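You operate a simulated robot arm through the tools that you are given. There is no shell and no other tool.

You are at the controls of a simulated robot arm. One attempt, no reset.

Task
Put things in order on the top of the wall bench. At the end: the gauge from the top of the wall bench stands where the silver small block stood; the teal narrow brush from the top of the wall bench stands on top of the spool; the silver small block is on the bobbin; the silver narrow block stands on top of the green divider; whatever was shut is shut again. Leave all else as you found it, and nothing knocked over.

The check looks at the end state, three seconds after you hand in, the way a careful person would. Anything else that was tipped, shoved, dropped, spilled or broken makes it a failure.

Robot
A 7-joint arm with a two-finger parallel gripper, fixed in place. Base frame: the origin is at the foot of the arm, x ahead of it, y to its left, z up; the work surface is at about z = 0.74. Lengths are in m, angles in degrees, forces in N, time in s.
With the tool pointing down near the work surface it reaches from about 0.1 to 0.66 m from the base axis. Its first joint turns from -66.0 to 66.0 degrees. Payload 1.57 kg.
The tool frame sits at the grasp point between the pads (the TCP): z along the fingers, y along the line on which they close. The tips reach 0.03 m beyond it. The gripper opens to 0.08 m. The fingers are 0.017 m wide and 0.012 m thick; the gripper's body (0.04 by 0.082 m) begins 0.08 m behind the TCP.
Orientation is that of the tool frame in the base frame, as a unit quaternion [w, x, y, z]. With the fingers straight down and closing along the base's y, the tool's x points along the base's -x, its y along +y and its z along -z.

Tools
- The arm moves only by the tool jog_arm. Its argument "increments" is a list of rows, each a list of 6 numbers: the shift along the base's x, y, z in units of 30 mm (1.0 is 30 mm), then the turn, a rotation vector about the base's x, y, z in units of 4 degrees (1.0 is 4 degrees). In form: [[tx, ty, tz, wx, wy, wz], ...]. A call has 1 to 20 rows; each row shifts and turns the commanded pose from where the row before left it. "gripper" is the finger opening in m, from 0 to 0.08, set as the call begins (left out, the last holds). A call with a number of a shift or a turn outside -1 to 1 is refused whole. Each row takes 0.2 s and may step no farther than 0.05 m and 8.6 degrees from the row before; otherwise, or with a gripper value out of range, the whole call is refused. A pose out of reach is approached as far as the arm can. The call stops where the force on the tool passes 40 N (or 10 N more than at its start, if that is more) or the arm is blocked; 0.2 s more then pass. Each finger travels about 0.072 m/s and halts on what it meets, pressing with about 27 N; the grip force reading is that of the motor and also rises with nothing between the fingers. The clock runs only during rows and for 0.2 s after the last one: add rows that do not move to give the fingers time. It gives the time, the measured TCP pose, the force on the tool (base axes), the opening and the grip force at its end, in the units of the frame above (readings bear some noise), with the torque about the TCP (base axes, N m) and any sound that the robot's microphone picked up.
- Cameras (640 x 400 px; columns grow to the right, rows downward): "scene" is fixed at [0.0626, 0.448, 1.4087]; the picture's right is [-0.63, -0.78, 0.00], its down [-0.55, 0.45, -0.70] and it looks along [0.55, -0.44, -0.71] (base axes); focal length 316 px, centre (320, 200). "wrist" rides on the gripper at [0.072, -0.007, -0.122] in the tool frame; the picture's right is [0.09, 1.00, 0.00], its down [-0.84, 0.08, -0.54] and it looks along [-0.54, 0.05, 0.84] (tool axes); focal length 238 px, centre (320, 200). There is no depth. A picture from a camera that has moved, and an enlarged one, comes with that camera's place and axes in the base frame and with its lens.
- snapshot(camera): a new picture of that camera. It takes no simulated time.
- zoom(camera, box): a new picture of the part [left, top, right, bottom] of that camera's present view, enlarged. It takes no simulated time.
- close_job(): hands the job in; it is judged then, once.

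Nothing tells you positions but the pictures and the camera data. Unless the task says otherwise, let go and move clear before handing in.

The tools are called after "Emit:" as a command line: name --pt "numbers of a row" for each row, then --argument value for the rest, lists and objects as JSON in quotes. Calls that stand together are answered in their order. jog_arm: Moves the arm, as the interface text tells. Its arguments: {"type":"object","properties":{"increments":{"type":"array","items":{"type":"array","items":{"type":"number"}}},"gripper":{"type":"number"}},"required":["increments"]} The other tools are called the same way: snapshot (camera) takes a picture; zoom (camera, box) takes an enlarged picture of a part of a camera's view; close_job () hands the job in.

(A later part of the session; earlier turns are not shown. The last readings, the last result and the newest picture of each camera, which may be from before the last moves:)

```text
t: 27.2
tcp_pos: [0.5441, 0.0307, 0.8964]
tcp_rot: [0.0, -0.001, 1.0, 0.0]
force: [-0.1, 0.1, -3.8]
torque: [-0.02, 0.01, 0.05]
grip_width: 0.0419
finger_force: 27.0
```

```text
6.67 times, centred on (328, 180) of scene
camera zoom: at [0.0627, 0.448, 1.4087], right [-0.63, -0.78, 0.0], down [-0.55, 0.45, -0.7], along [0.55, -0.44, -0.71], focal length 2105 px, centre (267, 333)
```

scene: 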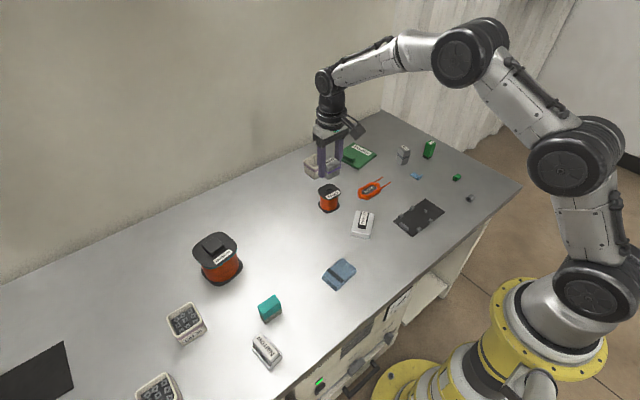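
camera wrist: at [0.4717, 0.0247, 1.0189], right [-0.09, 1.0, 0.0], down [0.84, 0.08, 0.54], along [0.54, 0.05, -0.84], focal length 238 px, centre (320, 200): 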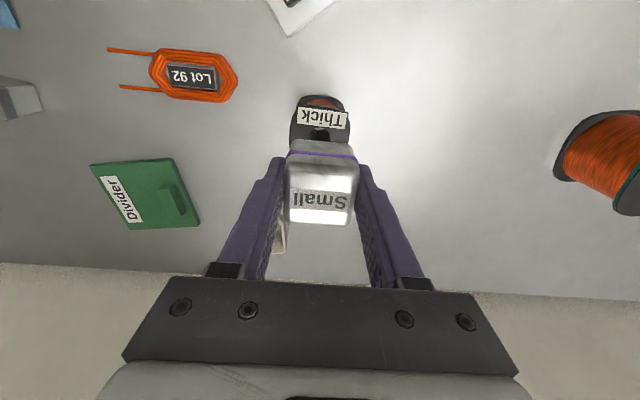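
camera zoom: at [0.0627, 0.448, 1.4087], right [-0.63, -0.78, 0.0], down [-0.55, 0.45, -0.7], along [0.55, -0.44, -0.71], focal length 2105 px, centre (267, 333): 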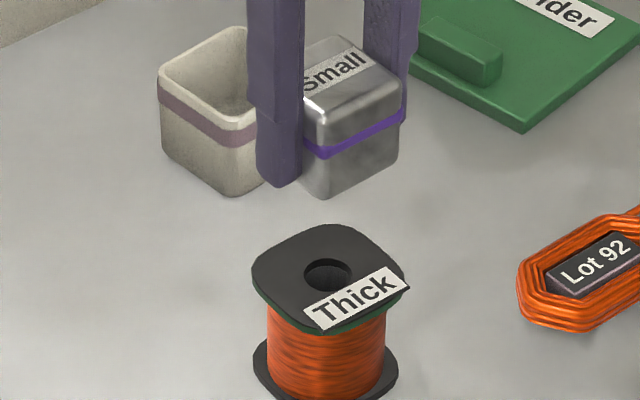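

The block is over the bobbin with its hole near (0.542, 0.030). I'll lower it close, then in small steps until I feel contact.

Emit:
jog_arm --pt "-0.05 0 -0.8 0 0 0" --pt "0 0 -0.8 0 0 0" --pt "0 0 0 0 0 0"

Emit:
zoom --camera "scene" --box '[280, 160, 376, 220]'

Emit:
snapshot --camera "wrist"

```text
t: 28.0
tcp_pos: [0.5422, 0.0295, 0.8479]
tcp_rot: [0.0, 0.0, 1.0, 0.0]
force: [-0.6, -0.2, -3.0]
torque: [-0.01, -0.03, -0.02]
grip_width: 0.0417
finger_force: 27.0
```

```text
6.67 times, centred on (328, 190) of scene
camera zoom: at [0.0627, 0.448, 1.4087], right [-0.63, -0.78, 0.0], down [-0.55, 0.45, -0.7], along [0.55, -0.44, -0.71], focal length 2105 px, centre (267, 267)
```

zoom: 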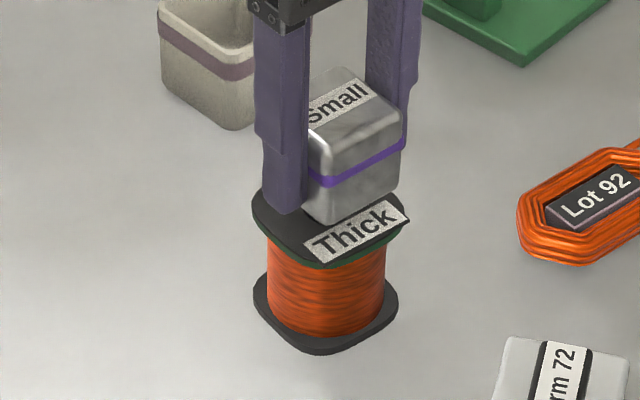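

```text
taken
camera wrist: at [0.4695, 0.0234, 0.9699], right [-0.09, 1.0, 0.0], down [0.84, 0.08, 0.54], along [0.54, 0.05, -0.84], focal length 238 px, centre (320, 200)
```

wrist: 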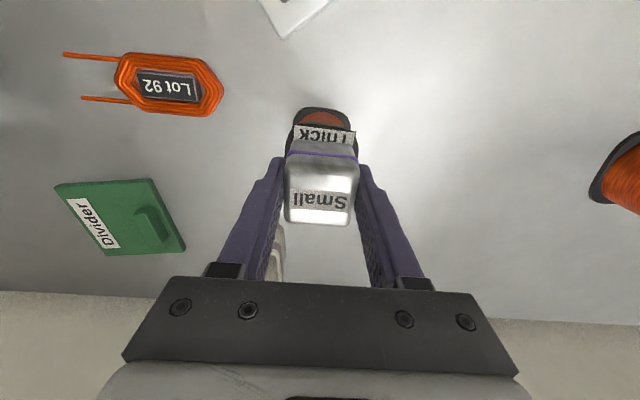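

Emit:
jog_arm --pt "0.04 0.03 -0.12 0 0 0" --pt "0 0 -0.08 0 0 0" --pt "0 0 0 0 0 0"

Emit:
zoom --camera "scene" --box '[280, 160, 376, 220]'

```text
t: 28.8
tcp_pos: [0.543, 0.0318, 0.8426]
tcp_rot: [0.0, 0.0, 1.0, 0.0]
force: [0.3, -0.3, -2.2]
torque: [-0.02, 0.0, -0.01]
grip_width: 0.0419
finger_force: 27.0
```

```text
6.67 times, centred on (328, 190) of scene
camera zoom: at [0.0627, 0.448, 1.4087], right [-0.63, -0.78, 0.0], down [-0.55, 0.45, -0.7], along [0.55, -0.44, -0.71], focal length 2105 px, centre (267, 267)
```

zoom: 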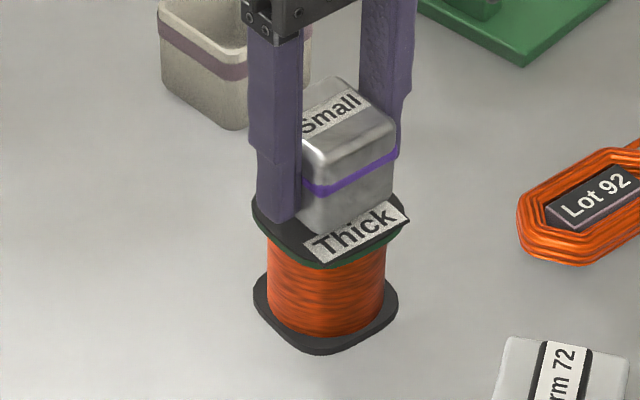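

Emit:
jog_arm --pt "0 0 -0.06 0 0 0" --pt "0 0 0 0 0 0"

Emit:
jog_arm --pt "0 0 -0.06 0 0 0" --pt "0 0 0 0 0 0"

```text
t: 29.4
tcp_pos: [0.5437, 0.0317, 0.8422]
tcp_rot: [-0.001, 0.0, 1.0, 0.0]
force: [-0.8, 0.0, -2.8]
torque: [-0.02, -0.02, -0.03]
grip_width: 0.0418
finger_force: 27.1
```

```text
t: 30.0
tcp_pos: [0.5435, 0.0325, 0.8379]
tcp_rot: [0.0, 0.0, 1.0, 0.0]
force: [-1.4, -0.2, -3.0]
torque: [-0.01, -0.01, -0.01]
grip_width: 0.0417
finger_force: 27.0
```

Emit:
jog_arm --pt "0 0 -0.06 0 0 0" --pt "0 0 0 0 0 0"

Emit:
jog_arm --pt "0 0 -0.06 0 0 0" --pt "0 0 0 0 0 0"

Emit:
zoom --camera "scene" --box '[280, 160, 376, 220]'

```text
t: 30.6
tcp_pos: [0.5426, 0.032, 0.8372]
tcp_rot: [0.0, 0.0, 1.0, 0.0]
force: [-0.7, -0.8, -3.5]
torque: [0.02, 0.0, -0.03]
grip_width: 0.0418
finger_force: 26.9
```

```text
t: 31.2
tcp_pos: [0.5429, 0.0328, 0.8346]
tcp_rot: [0.001, 0.0, 1.0, 0.0]
force: [0.4, 0.5, -2.6]
torque: [0.02, -0.01, -0.01]
grip_width: 0.0419
finger_force: 27.1
```

```text
6.67 times, centred on (328, 190) of scene
camera zoom: at [0.0627, 0.448, 1.4087], right [-0.63, -0.78, 0.0], down [-0.55, 0.45, -0.7], along [0.55, -0.44, -0.71], focal length 2105 px, centre (267, 267)
```

zoom: 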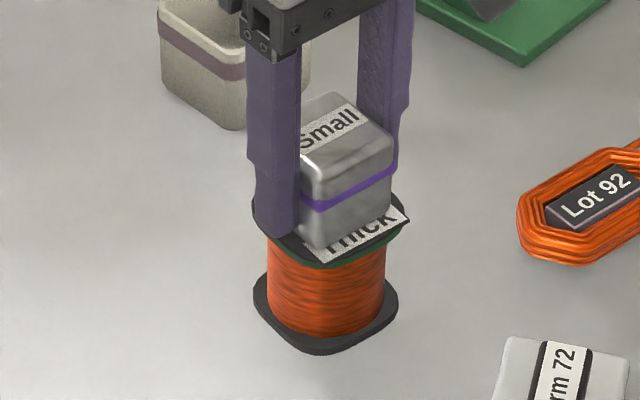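

Emit:
jog_arm --pt "0 0 -0.05 0 0 0" --pt "0 0 0 0 0 0"

Emit:
jog_arm --pt "0 0 -0.05 0 0 0" --pt "0 0 0 0 0 0"

```text
t: 31.8
tcp_pos: [0.5429, 0.0314, 0.8332]
tcp_rot: [0.001, 0.0, 1.0, 0.0]
force: [0.0, -0.4, -1.9]
torque: [0.02, 0.02, -0.01]
grip_width: 0.0415
finger_force: 26.8
```

```text
t: 32.4
tcp_pos: [0.544, 0.0319, 0.8332]
tcp_rot: [0.001, 0.0, 1.0, 0.0]
force: [-3.7, 0.5, 7.8]
torque: [0.02, 0.26, -0.03]
grip_width: 0.0418
finger_force: 26.7
```

Contact is felt at about z = 0.833. I'll open the fingers a little and rise clear.

Emit:
jog_arm --pt "0 0 0.03 0 0 0" --pt "0 0 0 0 0 0" --pt "0 0 0 0 0 0" --gripper 0.065

Emit:
zoom --camera "scene" --box '[280, 160, 376, 220]'

Emit:
jog_arm --pt "0 0 0.4 0 0 0" --pt "0 0 0.8 0 0 0" --pt "0 0 1 0 0 0" --pt "0 0 1 0 0 0" --pt "0 0 0 0 0 0"

Emit:
zoom --camera "scene" --box '[280, 160, 376, 220]'

Emit:
snapshot --camera "wrist"

```text
t: 33.2
tcp_pos: [0.5421, 0.0316, 0.8346]
tcp_rot: [-0.001, 0.0, 1.0, 0.0]
force: [0.0, 0.1, -0.1]
torque: [0.0, 0.01, 0.03]
grip_width: 0.0651
finger_force: 0.1
```

```text
6.67 times, centred on (328, 190) of scene
camera zoom: at [0.0626, 0.448, 1.4087], right [-0.63, -0.78, 0.0], down [-0.55, 0.45, -0.7], along [0.55, -0.44, -0.71], focal length 2105 px, centre (267, 267)
```

zoom: 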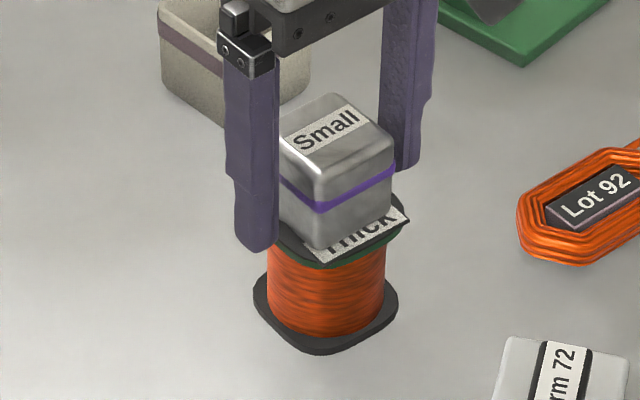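

```text
t: 34.4
tcp_pos: [0.5446, 0.0323, 0.9293]
tcp_rot: [-0.001, 0.0, 1.0, -0.001]
force: [0.0, -0.4, 0.7]
torque: [-0.01, 0.02, 0.03]
grip_width: 0.065
finger_force: 0.1
```

```text
6.67 times, centred on (328, 190) of scene
camera zoom: at [0.0626, 0.448, 1.4087], right [-0.63, -0.78, 0.0], down [-0.55, 0.45, -0.7], along [0.55, -0.44, -0.71], focal length 2105 px, centre (267, 267)
```

zoom: 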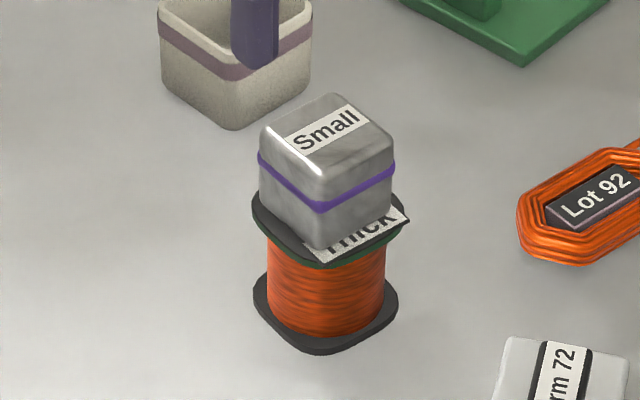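

```text
taken
camera wrist: at [0.471, 0.0256, 1.0518], right [-0.09, 1.0, 0.0], down [0.84, 0.08, 0.54], along [0.54, 0.05, -0.84], focal length 238 px, centre (320, 200)
```

wrist: 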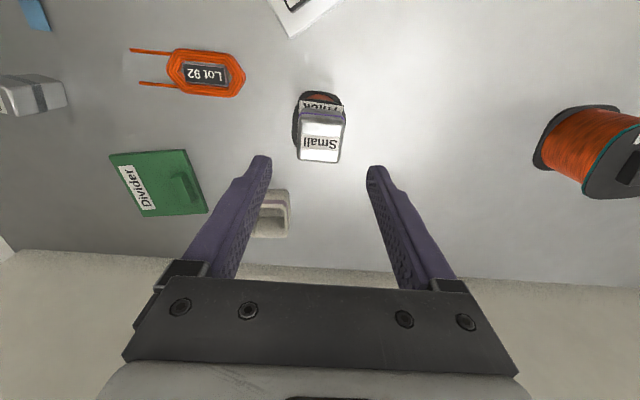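

The small block rests on the bobbin. Next is the gauge near (0.55, -0.30), so I'll hover close to it to measure.

Emit:
jog_arm --pt "-0.5 -1 0 0 0 0" --pt "-0.5 -1 0 0 0 0" --pt "-0.5 -1 0 0 0 0" --pt "-0.5 -1 0 0 0 0" --pt "0 -1 0 0 0 0" --pt "0 -1 0 0 0 0" --pt "0 -1 0 0 0 0" --pt "0 -1 0 0 0 0" --pt "0 -1 0 0 0 0" --pt "0 -1 0 0 0 0" --pt "0 -1 0 0 0 0" --pt "0 0 0 0 0 0" --gripper 0.08

Emit:
snapshot --camera "wrist"

Emit:
zoom --camera "wrist" --box '[240, 80, 400, 180]'

Emit:
zoom --camera "scene" --box '[360, 130, 456, 190]'

```text
t: 37.0
tcp_pos: [0.4803, -0.299, 0.9283]
tcp_rot: [-0.001, 0.0, 1.0, 0.0]
force: [0.5, 1.1, -0.1]
torque: [0.0, -0.04, -0.01]
grip_width: 0.0799
finger_force: 0.0
```

```text
taken
camera wrist: at [0.4084, -0.305, 1.05], right [-0.09, 1.0, 0.0], down [0.84, 0.08, 0.54], along [0.54, 0.05, -0.84], focal length 238 px, centre (320, 200)
```

wrist: 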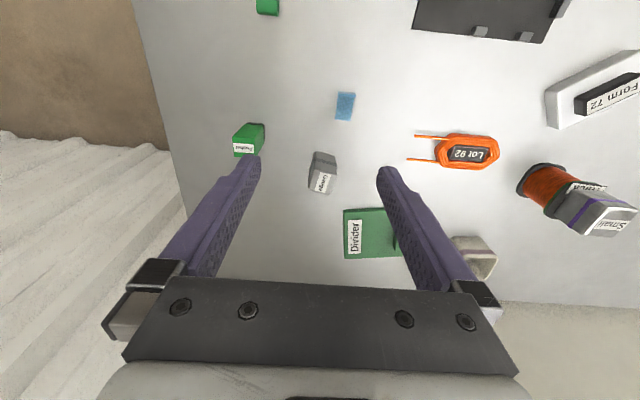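

```text
4.00 times, centred on (320, 130) of wrist
camera zoom: at [0.4084, -0.305, 1.05], right [-0.09, 1.0, 0.0], down [0.84, 0.08, 0.54], along [0.54, 0.05, -0.84], focal length 953 px, centre (320, 480)
```

zoom: 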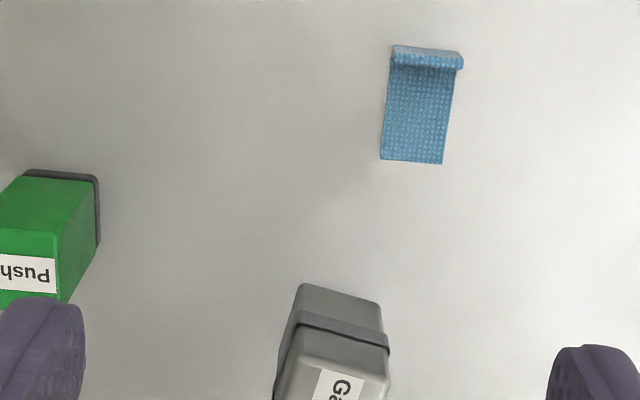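

```text
6.67 times, centred on (408, 160) of scene
camera zoom: at [0.0626, 0.448, 1.4087], right [-0.63, -0.78, 0.0], down [-0.55, 0.45, -0.7], along [0.55, -0.44, -0.71], focal length 2105 px, centre (-267, 467)
```

zoom: 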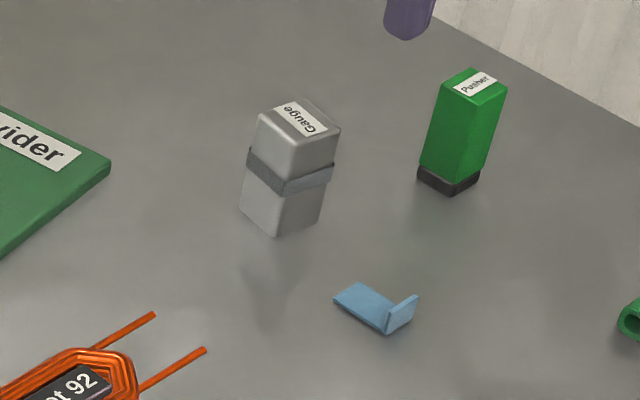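

Emit:
zoom --camera "wrist" --box '[270, 130, 366, 205]'

```text
5.33 times, centred on (318, 168) of wrist
camera zoom: at [0.4084, -0.305, 1.05], right [-0.09, 1.0, 0.0], down [0.84, 0.08, 0.54], along [0.54, 0.05, -0.84], focal length 1271 px, centre (331, 373)
```

zoom: 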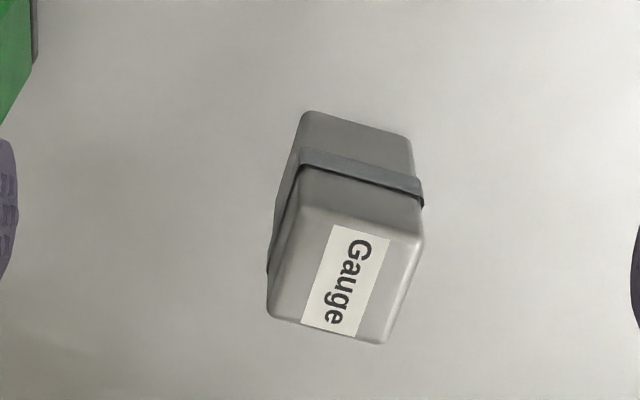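

The gauge measures about 30 mm square and 57 mm tall, centred near (0.545, -0.289) and turned about -10.5°. I'll line up above it and check before going down.

Emit:
jog_arm --pt "0.72 0.11 0 0 0 -0.87" --pt "0.72 0.11 0 0 0 -0.87" --pt "0.72 0.1 -0.3 0 0 -0.87" --pt "0 0 -1 0 0 0" --pt "0 0 -0.8 0 0 0" --pt "0 0 0 0 0 0" --gripper 0.066

Emit:
snapshot --camera "wrist"

Emit:
zoom --camera "scene" --box '[360, 120, 456, 180]'

```text
t: 38.4
tcp_pos: [0.5456, -0.2882, 0.8671]
tcp_rot: [0.0, 0.092, 0.996, 0.0]
force: [-0.6, 0.0, 0.3]
torque: [0.02, 0.05, 0.01]
grip_width: 0.0661
finger_force: 0.0
```

```text
taken
camera wrist: at [0.4729, -0.2816, 0.9894], right [0.09, 1.0, 0.0], down [0.84, -0.08, 0.54], along [0.54, -0.05, -0.84], focal length 238 px, centre (320, 200)
```

wrist: 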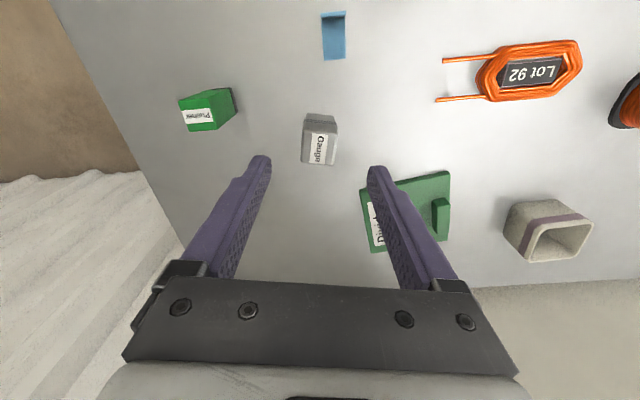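

```text
6.67 times, centred on (408, 150) of scene
camera zoom: at [0.0626, 0.448, 1.4087], right [-0.63, -0.78, 0.0], down [-0.55, 0.45, -0.7], along [0.55, -0.44, -0.71], focal length 2105 px, centre (-267, 533)
```

zoom: 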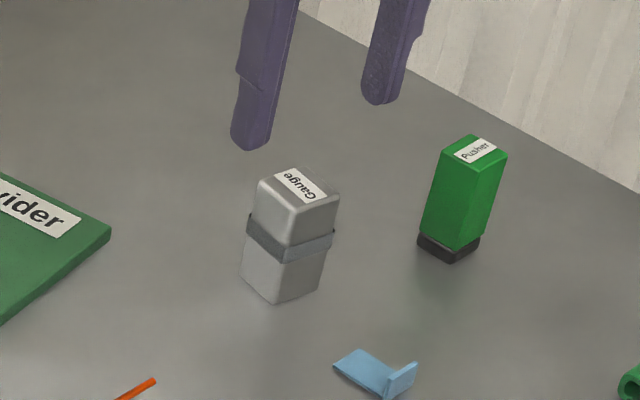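

Emit:
jog_arm --pt "0 0 -0.9 0 0 0" --pt "0 0 -0.9 0 0 0" --pt "0 0 -0.6 0 0 0" --pt "0 0 -0.35 0 0 0" --pt "0 0 0 0 0 0"

Emit:
snapshot --camera "wrist"

```text
t: 39.6
tcp_pos: [0.5469, -0.29, 0.7836]
tcp_rot: [0.0, 0.092, 0.996, 0.0]
force: [0.1, -0.2, -0.2]
torque: [-0.01, -0.01, 0.0]
grip_width: 0.0658
finger_force: 0.0
```

```text
taken
camera wrist: at [0.475, -0.2837, 0.9052], right [0.09, 1.0, 0.0], down [0.84, -0.08, 0.54], along [0.54, -0.05, -0.84], focal length 238 px, centre (320, 200)
```

wrist: 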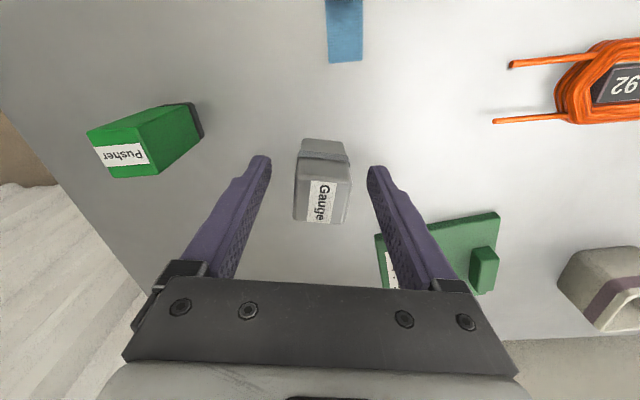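

Emit:
jog_arm --pt "0 0 0 0 0 0" --pt "0 0 0 0 0 0" --pt "0 0 0 0 0 0" --pt "0 0 0 0 0 0" --gripper 0.015

Emit:
jog_arm --pt "0 0 0.3 0 0 0" --pt "0 0 0.7 0 0 0" --pt "0 0 0 0 0 0"

Emit:
snapshot --camera "wrist"

Emit:
zoom --camera "scene" --box '[360, 120, 456, 180]'

```text
t: 40.6
tcp_pos: [0.5474, -0.2917, 0.7831]
tcp_rot: [0.0, 0.09, 0.996, 0.0]
force: [0.7, -0.2, -0.4]
torque: [0.03, -0.04, -0.02]
grip_width: 0.0298
finger_force: 26.9
```

```text
t: 41.4
tcp_pos: [0.548, -0.289, 0.8119]
tcp_rot: [0.0, 0.091, 0.996, 0.0]
force: [-0.8, -0.5, -2.5]
torque: [0.0, -0.02, -0.03]
grip_width: 0.0299
finger_force: 27.3
```

```text
taken
camera wrist: at [0.4753, -0.282, 0.9338], right [0.09, 1.0, 0.0], down [0.84, -0.08, 0.54], along [0.54, -0.05, -0.84], focal length 238 px, centre (320, 200)
```

wrist: 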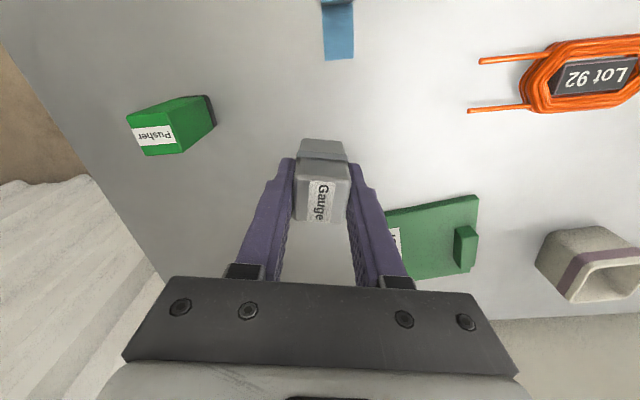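

```text
6.67 times, centred on (408, 150) of scene
camera zoom: at [0.0627, 0.448, 1.4087], right [-0.63, -0.78, 0.0], down [-0.55, 0.45, -0.7], along [0.55, -0.44, -0.71], focal length 2105 px, centre (-267, 533)
```

zoom: 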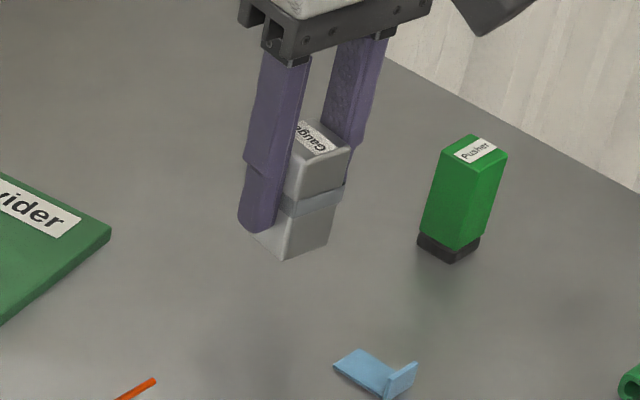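

The gauge is held. I'll lift it and carry it over to where the small block stood, passing well above everything.

Emit:
jog_arm --pt "0 0 1 0 0 0" --pt "0 0 1 0 0 0" --pt "-0.4 0 1 0 0 0" --pt "-0.4 0 0.9 0 0 0" --pt "-0.4 0.5 0 0 0 0" --pt "-0.4 1 0 0 0 0" --pt "0 1 0 0 0 0" --pt "0 1 0 0 0 0.35" --pt "0 1 0 0 0 0.35" --pt "0 1 0 0 0 0.35" --pt "0 1 0 0 0 0.35" --pt "0 1 0 0 0 0" --pt "0 1 0 0 0 0" --pt "0 1 0 0 0 0" --pt "0 1 0 0 0 0" --pt "0 1 0 0 0 0" --pt "0 1 0 0 0 0" --pt "0 1 0 0 0 0" --pt "0 1 0 0 0 0" --pt "0 1 0 0 0 0"

Emit:
jog_arm --pt "0.4 1 0 0 0 0" --pt "0.8 0.13 0 0 0 0" --pt "0.8 0 0 0 0 0" --pt "0.8 0 -0.6 0 0 0" --pt "0.8 0 -1 0 0 0" --pt "0 0 -0.6 0 0 0" --pt "0 0 0 0 0 0"

Emit:
snapshot --camera "wrist"

Emit:
snapshot --camera "scene"

```text
t: 45.6
tcp_pos: [0.4996, 0.1753, 0.932]
tcp_rot: [0.0, 0.042, 0.999, 0.0]
force: [0.4, 0.1, -1.8]
torque: [0.02, -0.03, 0.0]
grip_width: 0.0297
finger_force: 26.6
```

```text
t: 47.2
tcp_pos: [0.6076, 0.2105, 0.8631]
tcp_rot: [0.0, 0.043, 0.999, 0.0]
force: [-0.3, 0.8, -2.1]
torque: [0.01, -0.03, 0.02]
grip_width: 0.0299
finger_force: 26.9
```

```text
taken
camera wrist: at [0.5344, 0.2107, 0.9847], right [-0.01, 1.0, 0.0], down [0.84, 0.01, 0.54], along [0.54, 0.0, -0.84], focal length 238 px, centre (320, 200)
```

wrist: 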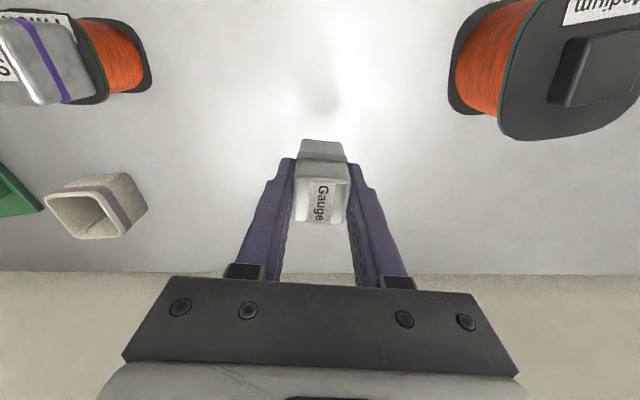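

```text
taken
```

scene: 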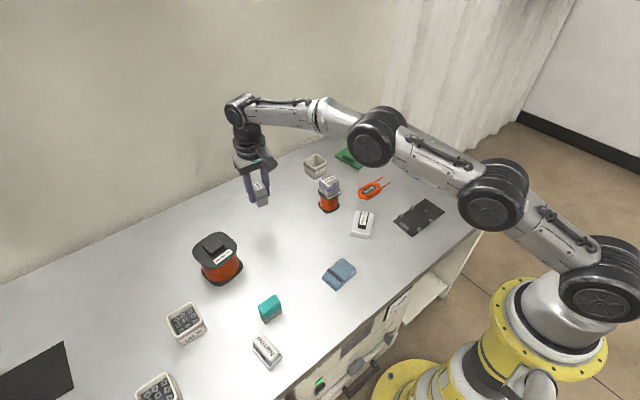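

Emit:
jog_arm --pt "0.2 0 -0.9 0 0 0" --pt "0.2 0 -0.9 0 0 0" --pt "0.13 0 -0.6 0 0 0" --pt "0 0 0 0 0 0"

Emit:
zoom --camera "scene" --box '[210, 180, 306, 240]'

```text
t: 48.2
tcp_pos: [0.6236, 0.2115, 0.7937]
tcp_rot: [0.001, 0.043, 0.999, 0.0]
force: [0.1, 0.2, -2.4]
torque: [0.01, 0.02, -0.01]
grip_width: 0.03
finger_force: 27.1
```

```text
6.67 times, centred on (258, 210) of scene
camera zoom: at [0.0627, 0.448, 1.4086], right [-0.63, -0.78, 0.0], down [-0.55, 0.45, -0.7], along [0.55, -0.44, -0.71], focal length 2105 px, centre (733, 133)
```

zoom: 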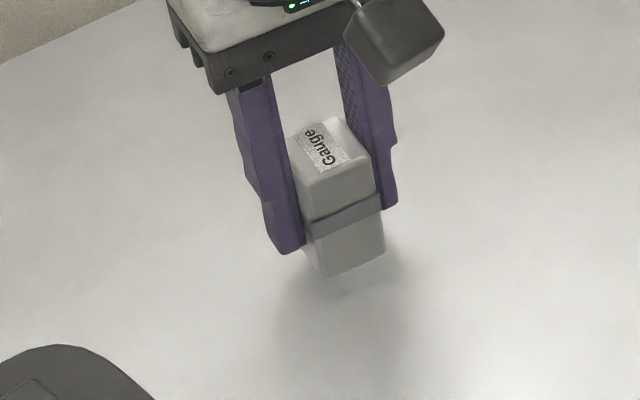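

Emit:
jog_arm --pt "0.07 0 -0.2 0 0 0" --pt "0 0 0 0 0 0"

Emit:
jog_arm --pt "0 0 -0.06 0 0 0" --pt "0 0 0 0 0 0"

Emit:
jog_arm --pt "0 0 -0.05 0 0 0" --pt "0 0 0 0 0 0"

```text
t: 48.8
tcp_pos: [0.6262, 0.2119, 0.7869]
tcp_rot: [0.0, 0.042, 0.999, 0.0]
force: [0.8, 0.0, -3.7]
torque: [0.04, -0.05, 0.03]
grip_width: 0.0299
finger_force: 27.3
```

```text
t: 49.4
tcp_pos: [0.6252, 0.2108, 0.785]
tcp_rot: [0.0, 0.044, 0.999, 0.0]
force: [-0.2, -0.2, -2.0]
torque: [-0.01, -0.01, 0.0]
grip_width: 0.0299
finger_force: 26.7
```

```text
t: 50.0
tcp_pos: [0.625, 0.211, 0.784]
tcp_rot: [0.001, 0.042, 0.999, 0.001]
force: [-0.2, 0.4, -1.6]
torque: [-0.02, 0.01, -0.03]
grip_width: 0.0296
finger_force: 27.1
```

Emit:
jog_arm --pt "0 0 -0.04 0 0 0" --pt "0 0 0 0 0 0"

Emit:
jog_arm --pt "0 0 -0.04 0 0 0" --pt "0 0 0 0 0 0"

```text
t: 50.6
tcp_pos: [0.6246, 0.2104, 0.7834]
tcp_rot: [0.003, 0.043, 0.999, 0.0]
force: [-3.5, -1.8, 7.9]
torque: [-0.05, 0.31, 0.04]
grip_width: 0.0297
finger_force: 26.5
```

```text
t: 51.2
tcp_pos: [0.6269, 0.2124, 0.7827]
tcp_rot: [0.003, 0.043, 0.999, 0.001]
force: [-5.7, -2.1, 17.6]
torque: [-0.17, 0.31, -0.04]
grip_width: 0.03
finger_force: 27.0
```

The gauge is on the bench. I'll ease up a little, open and rise.

Emit:
jog_arm --pt "0 0 0.05 0 0 0" --pt "0 0 0 0 0 0" --pt "0 0 0 0 0 0" --pt "0 0 0 0 0 0" --gripper 0.06

Emit:
jog_arm --pt "0 0 0.5 0 0 0" --pt "0 0 0.8 0 0 0" --pt "-0.3 0 1 0 0 0" --pt "-0.5 0 1 0 0 0" --pt "-1 0 1 0 0 0" --pt "-1 0 1 0 0 0" --pt "0 0 0 0 0 0"

Emit:
zoom --camera "scene" --box '[210, 180, 306, 240]'

Emit:
snapshot --camera "wrist"

```text
t: 52.2
tcp_pos: [0.6251, 0.2112, 0.7825]
tcp_rot: [0.001, 0.042, 0.999, 0.0]
force: [-0.1, 0.1, 0.0]
torque: [-0.03, -0.02, 0.02]
grip_width: 0.0599
finger_force: 0.1
```

```text
t: 53.8
tcp_pos: [0.5406, 0.2097, 0.9433]
tcp_rot: [0.0, 0.042, 0.999, 0.0]
force: [-0.6, -0.6, 0.0]
torque: [-0.03, 0.02, -0.02]
grip_width: 0.0602
finger_force: 0.2
```

```text
6.67 times, centred on (258, 210) of scene
camera zoom: at [0.0626, 0.448, 1.4087], right [-0.63, -0.78, 0.0], down [-0.55, 0.45, -0.7], along [0.55, -0.44, -0.71], focal length 2105 px, centre (733, 133)
```

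zoom: 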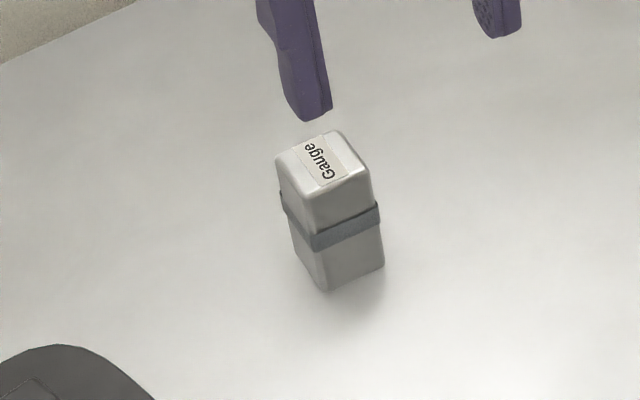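

```text
taken
camera wrist: at [0.4665, 0.2105, 1.0652], right [-0.01, 1.0, 0.0], down [0.84, 0.01, 0.54], along [0.54, 0.0, -0.84], focal length 238 px, centre (320, 200)
```

wrist: 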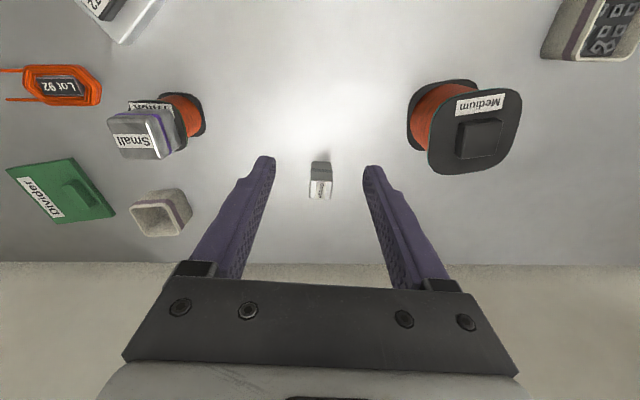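

The gauge stands in the small block's old spot. Next is the teal brush near (0.38, 0.336), so I'll move to look at it.

Emit:
jog_arm --pt "-1 0.5 0 0 0 0.6" --pt "-1 0.5 0 0 0 0.6" --pt "-1 0.5 0 0 0 0" --pt "-1 0.5 0 0 0 0" --pt "-1 0.5 0 0 0 0" --pt "-1 0.5 0 0 0 0" --pt "-1 0.5 0 0 0 0" --pt "-0.4 0.5 -0.5 0 0 0" --pt "0 0 0 0 0 0" --gripper 0.08

Emit:
snapshot --camera "wrist"

Emit:
zoom --camera "wrist" --box '[260, 60, 420, 160]'

Emit:
zoom --camera "scene" --box '[222, 275, 318, 335]'

```text
t: 55.8
tcp_pos: [0.3191, 0.3324, 0.9239]
tcp_rot: [0.0, 0.0, 1.0, 0.0]
force: [0.7, 0.3, 0.2]
torque: [0.01, -0.01, 0.03]
grip_width: 0.08
finger_force: 0.1
```

```text
taken
camera wrist: at [0.2473, 0.3266, 1.0459], right [-0.09, 1.0, 0.0], down [0.84, 0.08, 0.54], along [0.54, 0.05, -0.84], focal length 238 px, centre (320, 200)
```

wrist: 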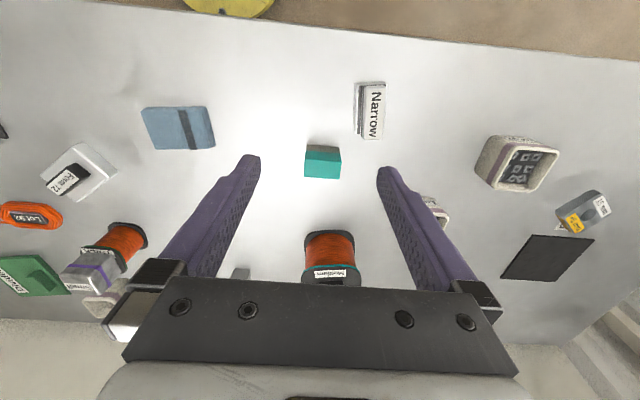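

```text
4.00 times, centred on (340, 110) of wrist
camera zoom: at [0.2473, 0.3266, 1.0459], right [-0.09, 1.0, 0.0], down [0.84, 0.08, 0.54], along [0.54, 0.05, -0.84], focal length 953 px, centre (240, 560)
```

zoom: 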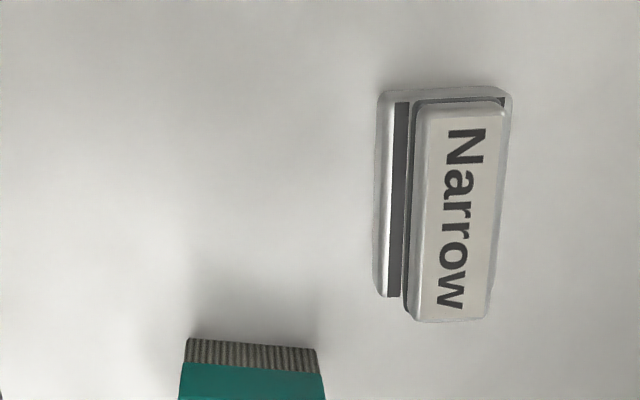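

```text
6.67 times, centred on (270, 305) of scene
camera zoom: at [0.0626, 0.448, 1.4087], right [-0.63, -0.78, 0.0], down [-0.55, 0.45, -0.7], along [0.55, -0.44, -0.71], focal length 2105 px, centre (653, -500)
```

zoom: 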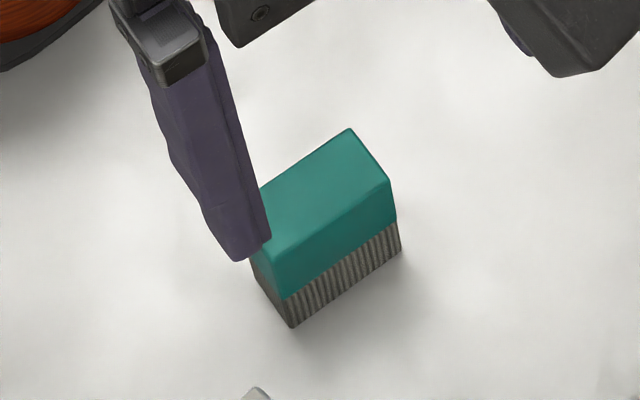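

Emit:
zoom --camera "wrist" --box '[280, 130, 360, 190]'

Emit:
zoom --camera "wrist" --box '[330, 70, 410, 150]'

```text
6.67 times, centred on (320, 160) of wrist
camera zoom: at [0.2473, 0.3266, 1.0459], right [-0.09, 1.0, 0.0], down [0.84, 0.08, 0.54], along [0.54, 0.05, -0.84], focal length 1589 px, centre (320, 467)
```

zoom: 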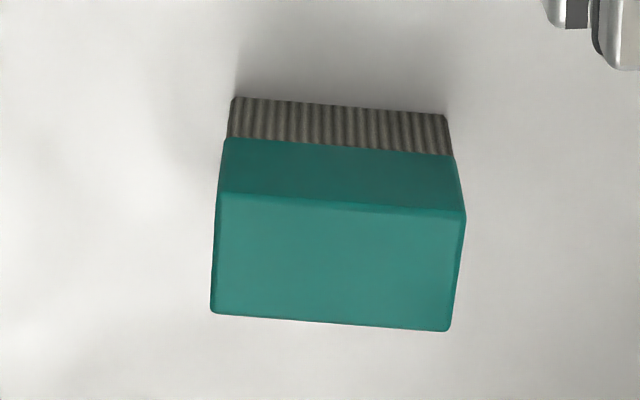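

```text
5.00 times, centred on (370, 110) of wrist
camera zoom: at [0.2473, 0.3266, 1.0459], right [-0.09, 1.0, 0.0], down [0.84, 0.08, 0.54], along [0.54, 0.05, -0.84], focal length 1192 px, centre (70, 650)
```

zoom: 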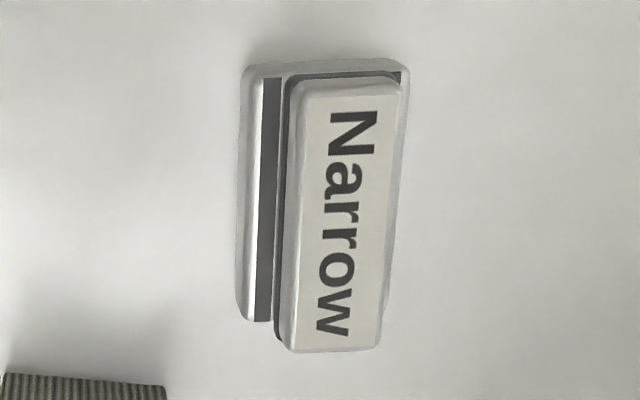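

The brush is upright, about 23 × 43 mm and 50 mm tall, centred near (0.369, 0.341) and square to the axes. Before picking it up I'll measure the top of the large spool.

Emit:
jog_arm --pt "0 0 0.6 0 0 0" --pt "0.7 0.3 0.6 0 0 0" --pt "0.8 0.3 0 0 0 0" --pt "0.8 0.3 0 0 0 0" --pt "0.8 0.3 0 0 0 0" --pt "0.8 0.3 0 0 0 0" --pt "0 0 0 0 0 0"

Emit:
snapshot --camera "wrist"

Emit:
zoom --camera "wrist" --box '[270, 100, 380, 200]'

Emit:
zoom --camera "scene" --box '[172, 220, 268, 280]'

```text
t: 57.4
tcp_pos: [0.4362, 0.3777, 0.9616]
tcp_rot: [0.0, 0.0, 1.0, 0.0]
force: [0.2, -0.7, 1.0]
torque: [0.0, -0.02, 0.03]
grip_width: 0.0798
finger_force: 0.1
```

```text
taken
camera wrist: at [0.3636, 0.371, 1.0835], right [-0.09, 1.0, 0.0], down [0.84, 0.08, 0.54], along [0.54, 0.05, -0.84], focal length 238 px, centre (320, 200)
```

wrist: 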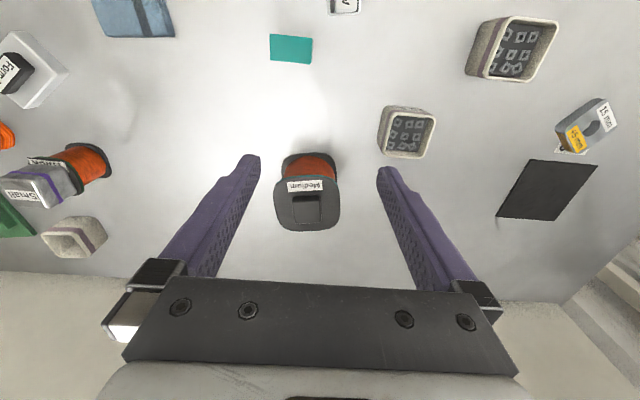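

```text
4.00 times, centred on (325, 150) of wrist
camera zoom: at [0.3636, 0.371, 1.0835], right [-0.09, 1.0, 0.0], down [0.84, 0.08, 0.54], along [0.54, 0.05, -0.84], focal length 953 px, centre (300, 400)
```

zoom: 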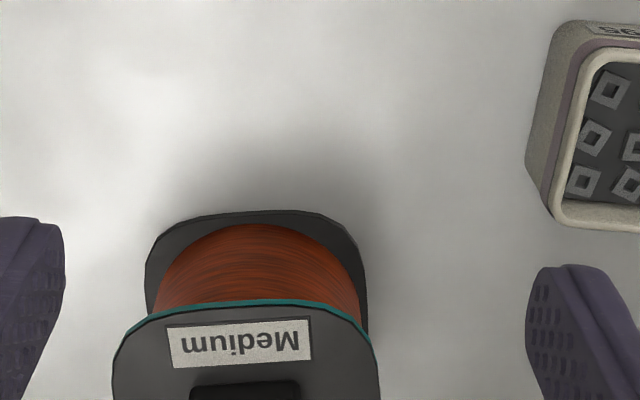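

```text
6.67 times, centred on (220, 250) of scene
camera zoom: at [0.0626, 0.448, 1.4087], right [-0.63, -0.78, 0.0], down [-0.55, 0.45, -0.7], along [0.55, -0.44, -0.71], focal length 2105 px, centre (987, -133)
```

zoom: 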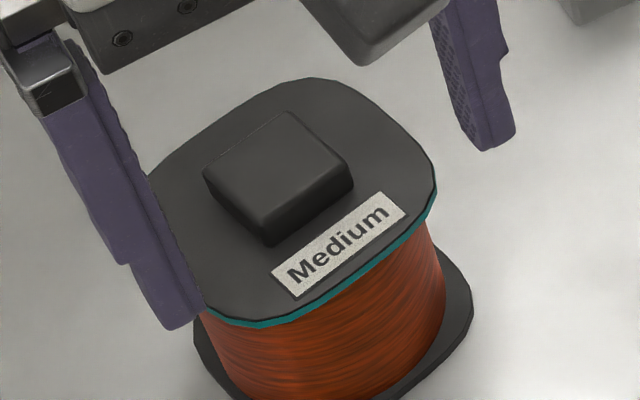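

Emit:
zoom --camera "wrist" --box '[260, 160, 356, 240]'

```text
5.00 times, centred on (308, 200) of wrist
camera zoom: at [0.3636, 0.371, 1.0835], right [-0.09, 1.0, 0.0], down [0.84, 0.08, 0.54], along [0.54, 0.05, -0.84], focal length 1192 px, centre (380, 200)
```

zoom: 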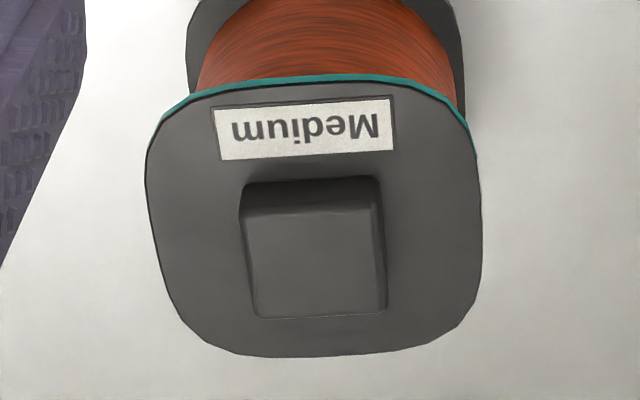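

The boss on the spool is about 30 mm square, centred at (0.520, 0.371) with its top at z ≈ 0.868, turned about +8.5°. The 23 mm wide brush fits on it. I'll go to the brush now.

Emit:
jog_arm --pt "-0.75 -0.4 0 0 0 0" --pt "-0.75 -0.4 0 0 0 0" --pt "-0.74 -0.43 -0.6 0 0 0" --pt "0 0 -1 0 0 0" --pt "0 0 -1 0 0 0" --pt "0 0 -0.6 0 0 0" --pt "0 0 0 0 0 0" --gripper 0.064

Emit:
snapshot --camera "wrist"

Emit:
zoom --camera "scene" --box '[222, 265, 318, 325]'

```text
t: 59.0
tcp_pos: [0.3683, 0.3371, 0.8655]
tcp_rot: [0.001, 0.0, 1.0, 0.0]
force: [0.2, 0.7, 0.7]
torque: [0.0, -0.02, -0.02]
grip_width: 0.0641
finger_force: 0.2
```

```text
taken
camera wrist: at [0.2958, 0.3306, 0.9883], right [-0.09, 1.0, 0.0], down [0.84, 0.08, 0.54], along [0.54, 0.05, -0.84], focal length 238 px, centre (320, 200)
```

wrist: 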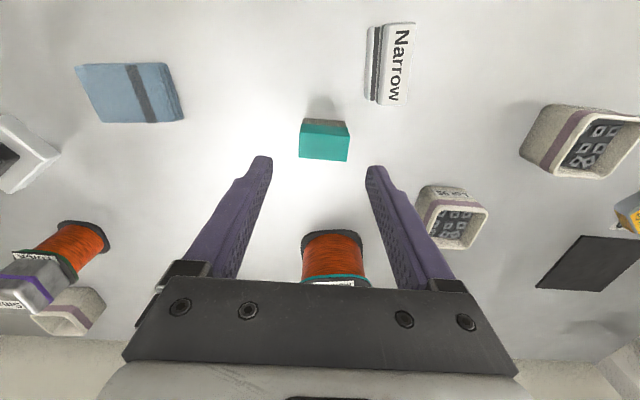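

```text
6.67 times, centred on (270, 295) of scene
camera zoom: at [0.0626, 0.448, 1.4087], right [-0.63, -0.78, 0.0], down [-0.55, 0.45, -0.7], along [0.55, -0.44, -0.71], focal length 2105 px, centre (653, -433)
```

zoom: 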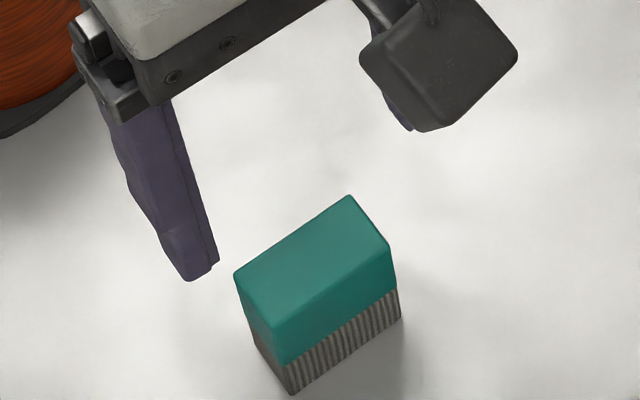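

Emit:
jog_arm --pt "0 0.13 -0.7 0 0 0" --pt "0 0 -0.9 0 0 0" --pt "0 0 -0.7 0 0 0" --pt "0 0 -0.35 0 0 0" --pt "0 0 0 0 0 0"

Emit:
snapshot --camera "wrist"

Emit:
zoom --camera "scene" --box '[222, 265, 318, 325]'

```text
t: 60.2
tcp_pos: [0.3694, 0.344, 0.7853]
tcp_rot: [-0.001, 0.0, 1.0, 0.0]
force: [0.6, -1.0, -0.3]
torque: [-0.02, -0.01, 0.01]
grip_width: 0.0642
finger_force: 0.1
```

```text
taken
camera wrist: at [0.2972, 0.3384, 0.9074], right [-0.09, 1.0, 0.0], down [0.84, 0.08, 0.54], along [0.54, 0.05, -0.84], focal length 238 px, centre (320, 200)
```

wrist: 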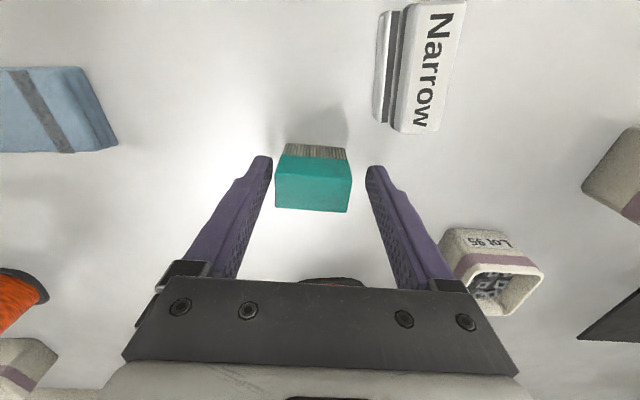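

```text
6.67 times, centred on (270, 295) of scene
camera zoom: at [0.0626, 0.448, 1.4087], right [-0.63, -0.78, 0.0], down [-0.55, 0.45, -0.7], along [0.55, -0.44, -0.71], focal length 2105 px, centre (653, -433)
```

zoom: 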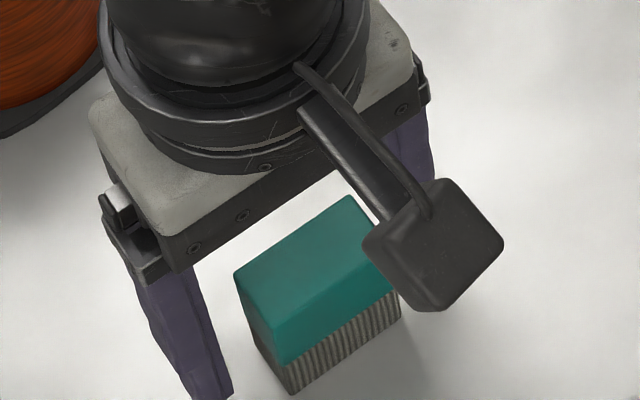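

Emit:
jog_arm --pt "0 -0.12 -0.1 0 0 0" --pt "0 0 0 0 0 0"

Emit:
zoom --camera "wrist" --box '[240, 120, 400, 220]'

```text
t: 60.8
tcp_pos: [0.3695, 0.3402, 0.7826]
tcp_rot: [0.0, 0.0, 1.0, 0.0]
force: [-0.9, 0.0, 1.0]
torque: [0.05, -0.01, 0.03]
grip_width: 0.064
finger_force: 0.1
```

```text
4.00 times, centred on (320, 170) of wrist
camera zoom: at [0.2971, 0.3345, 0.9052], right [-0.09, 1.0, 0.0], down [0.84, 0.08, 0.54], along [0.54, 0.05, -0.84], focal length 953 px, centre (320, 320)
```

zoom: 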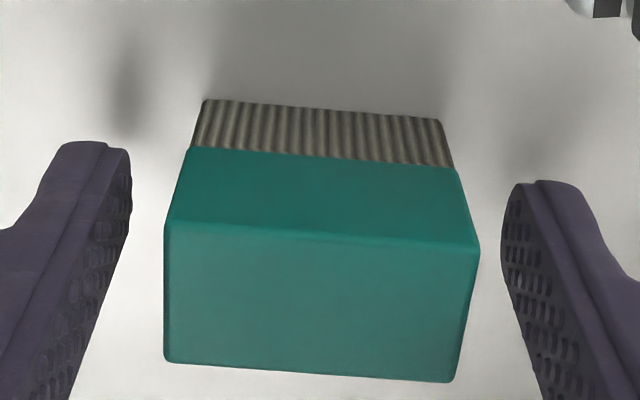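

Emit:
jog_arm --pt "0 0 0 0 0 0" --pt "0 0 0 0 0 0" --pt "0 0 0 0 0 0" --pt "0 0 0 0 0 0" --gripper 0.03

Emit:
jog_arm --pt "0 0 0.3 0 0 0" --pt "0 0 1 0 0 0" --pt "0 0 1 0 0 0" --pt "0 0 0 0 0 0"

Emit:
snapshot --camera "wrist"

Emit:
snapshot --camera "scene"

```text
t: 61.8
tcp_pos: [0.3698, 0.3398, 0.783]
tcp_rot: [0.0, 0.0, 1.0, 0.0]
force: [-0.4, -1.4, 0.8]
torque: [0.04, -0.01, -0.04]
grip_width: 0.0433
finger_force: 26.7
```

```text
t: 62.8
tcp_pos: [0.3681, 0.341, 0.8533]
tcp_rot: [0.0, 0.0, 1.0, 0.0]
force: [0.3, 0.5, -0.2]
torque: [0.05, 0.01, -0.02]
grip_width: 0.0429
finger_force: 26.7
```

```text
taken
camera wrist: at [0.2967, 0.3349, 0.9763], right [-0.09, 1.0, 0.0], down [0.84, 0.08, 0.54], along [0.54, 0.05, -0.84], focal length 238 px, centre (320, 200)
```

wrist: 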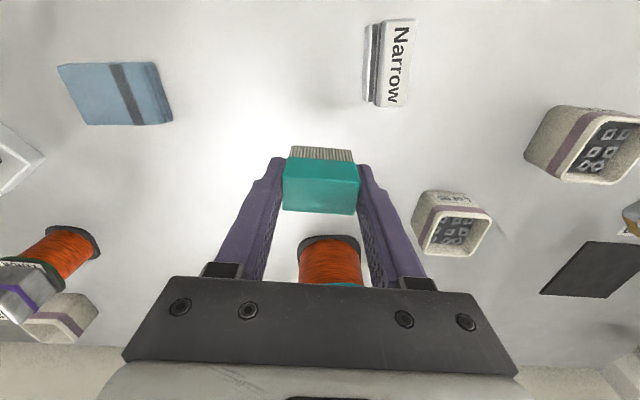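

```text
taken
```

scene: 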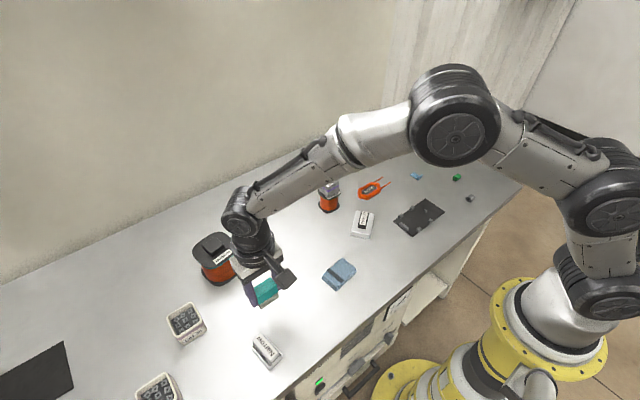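

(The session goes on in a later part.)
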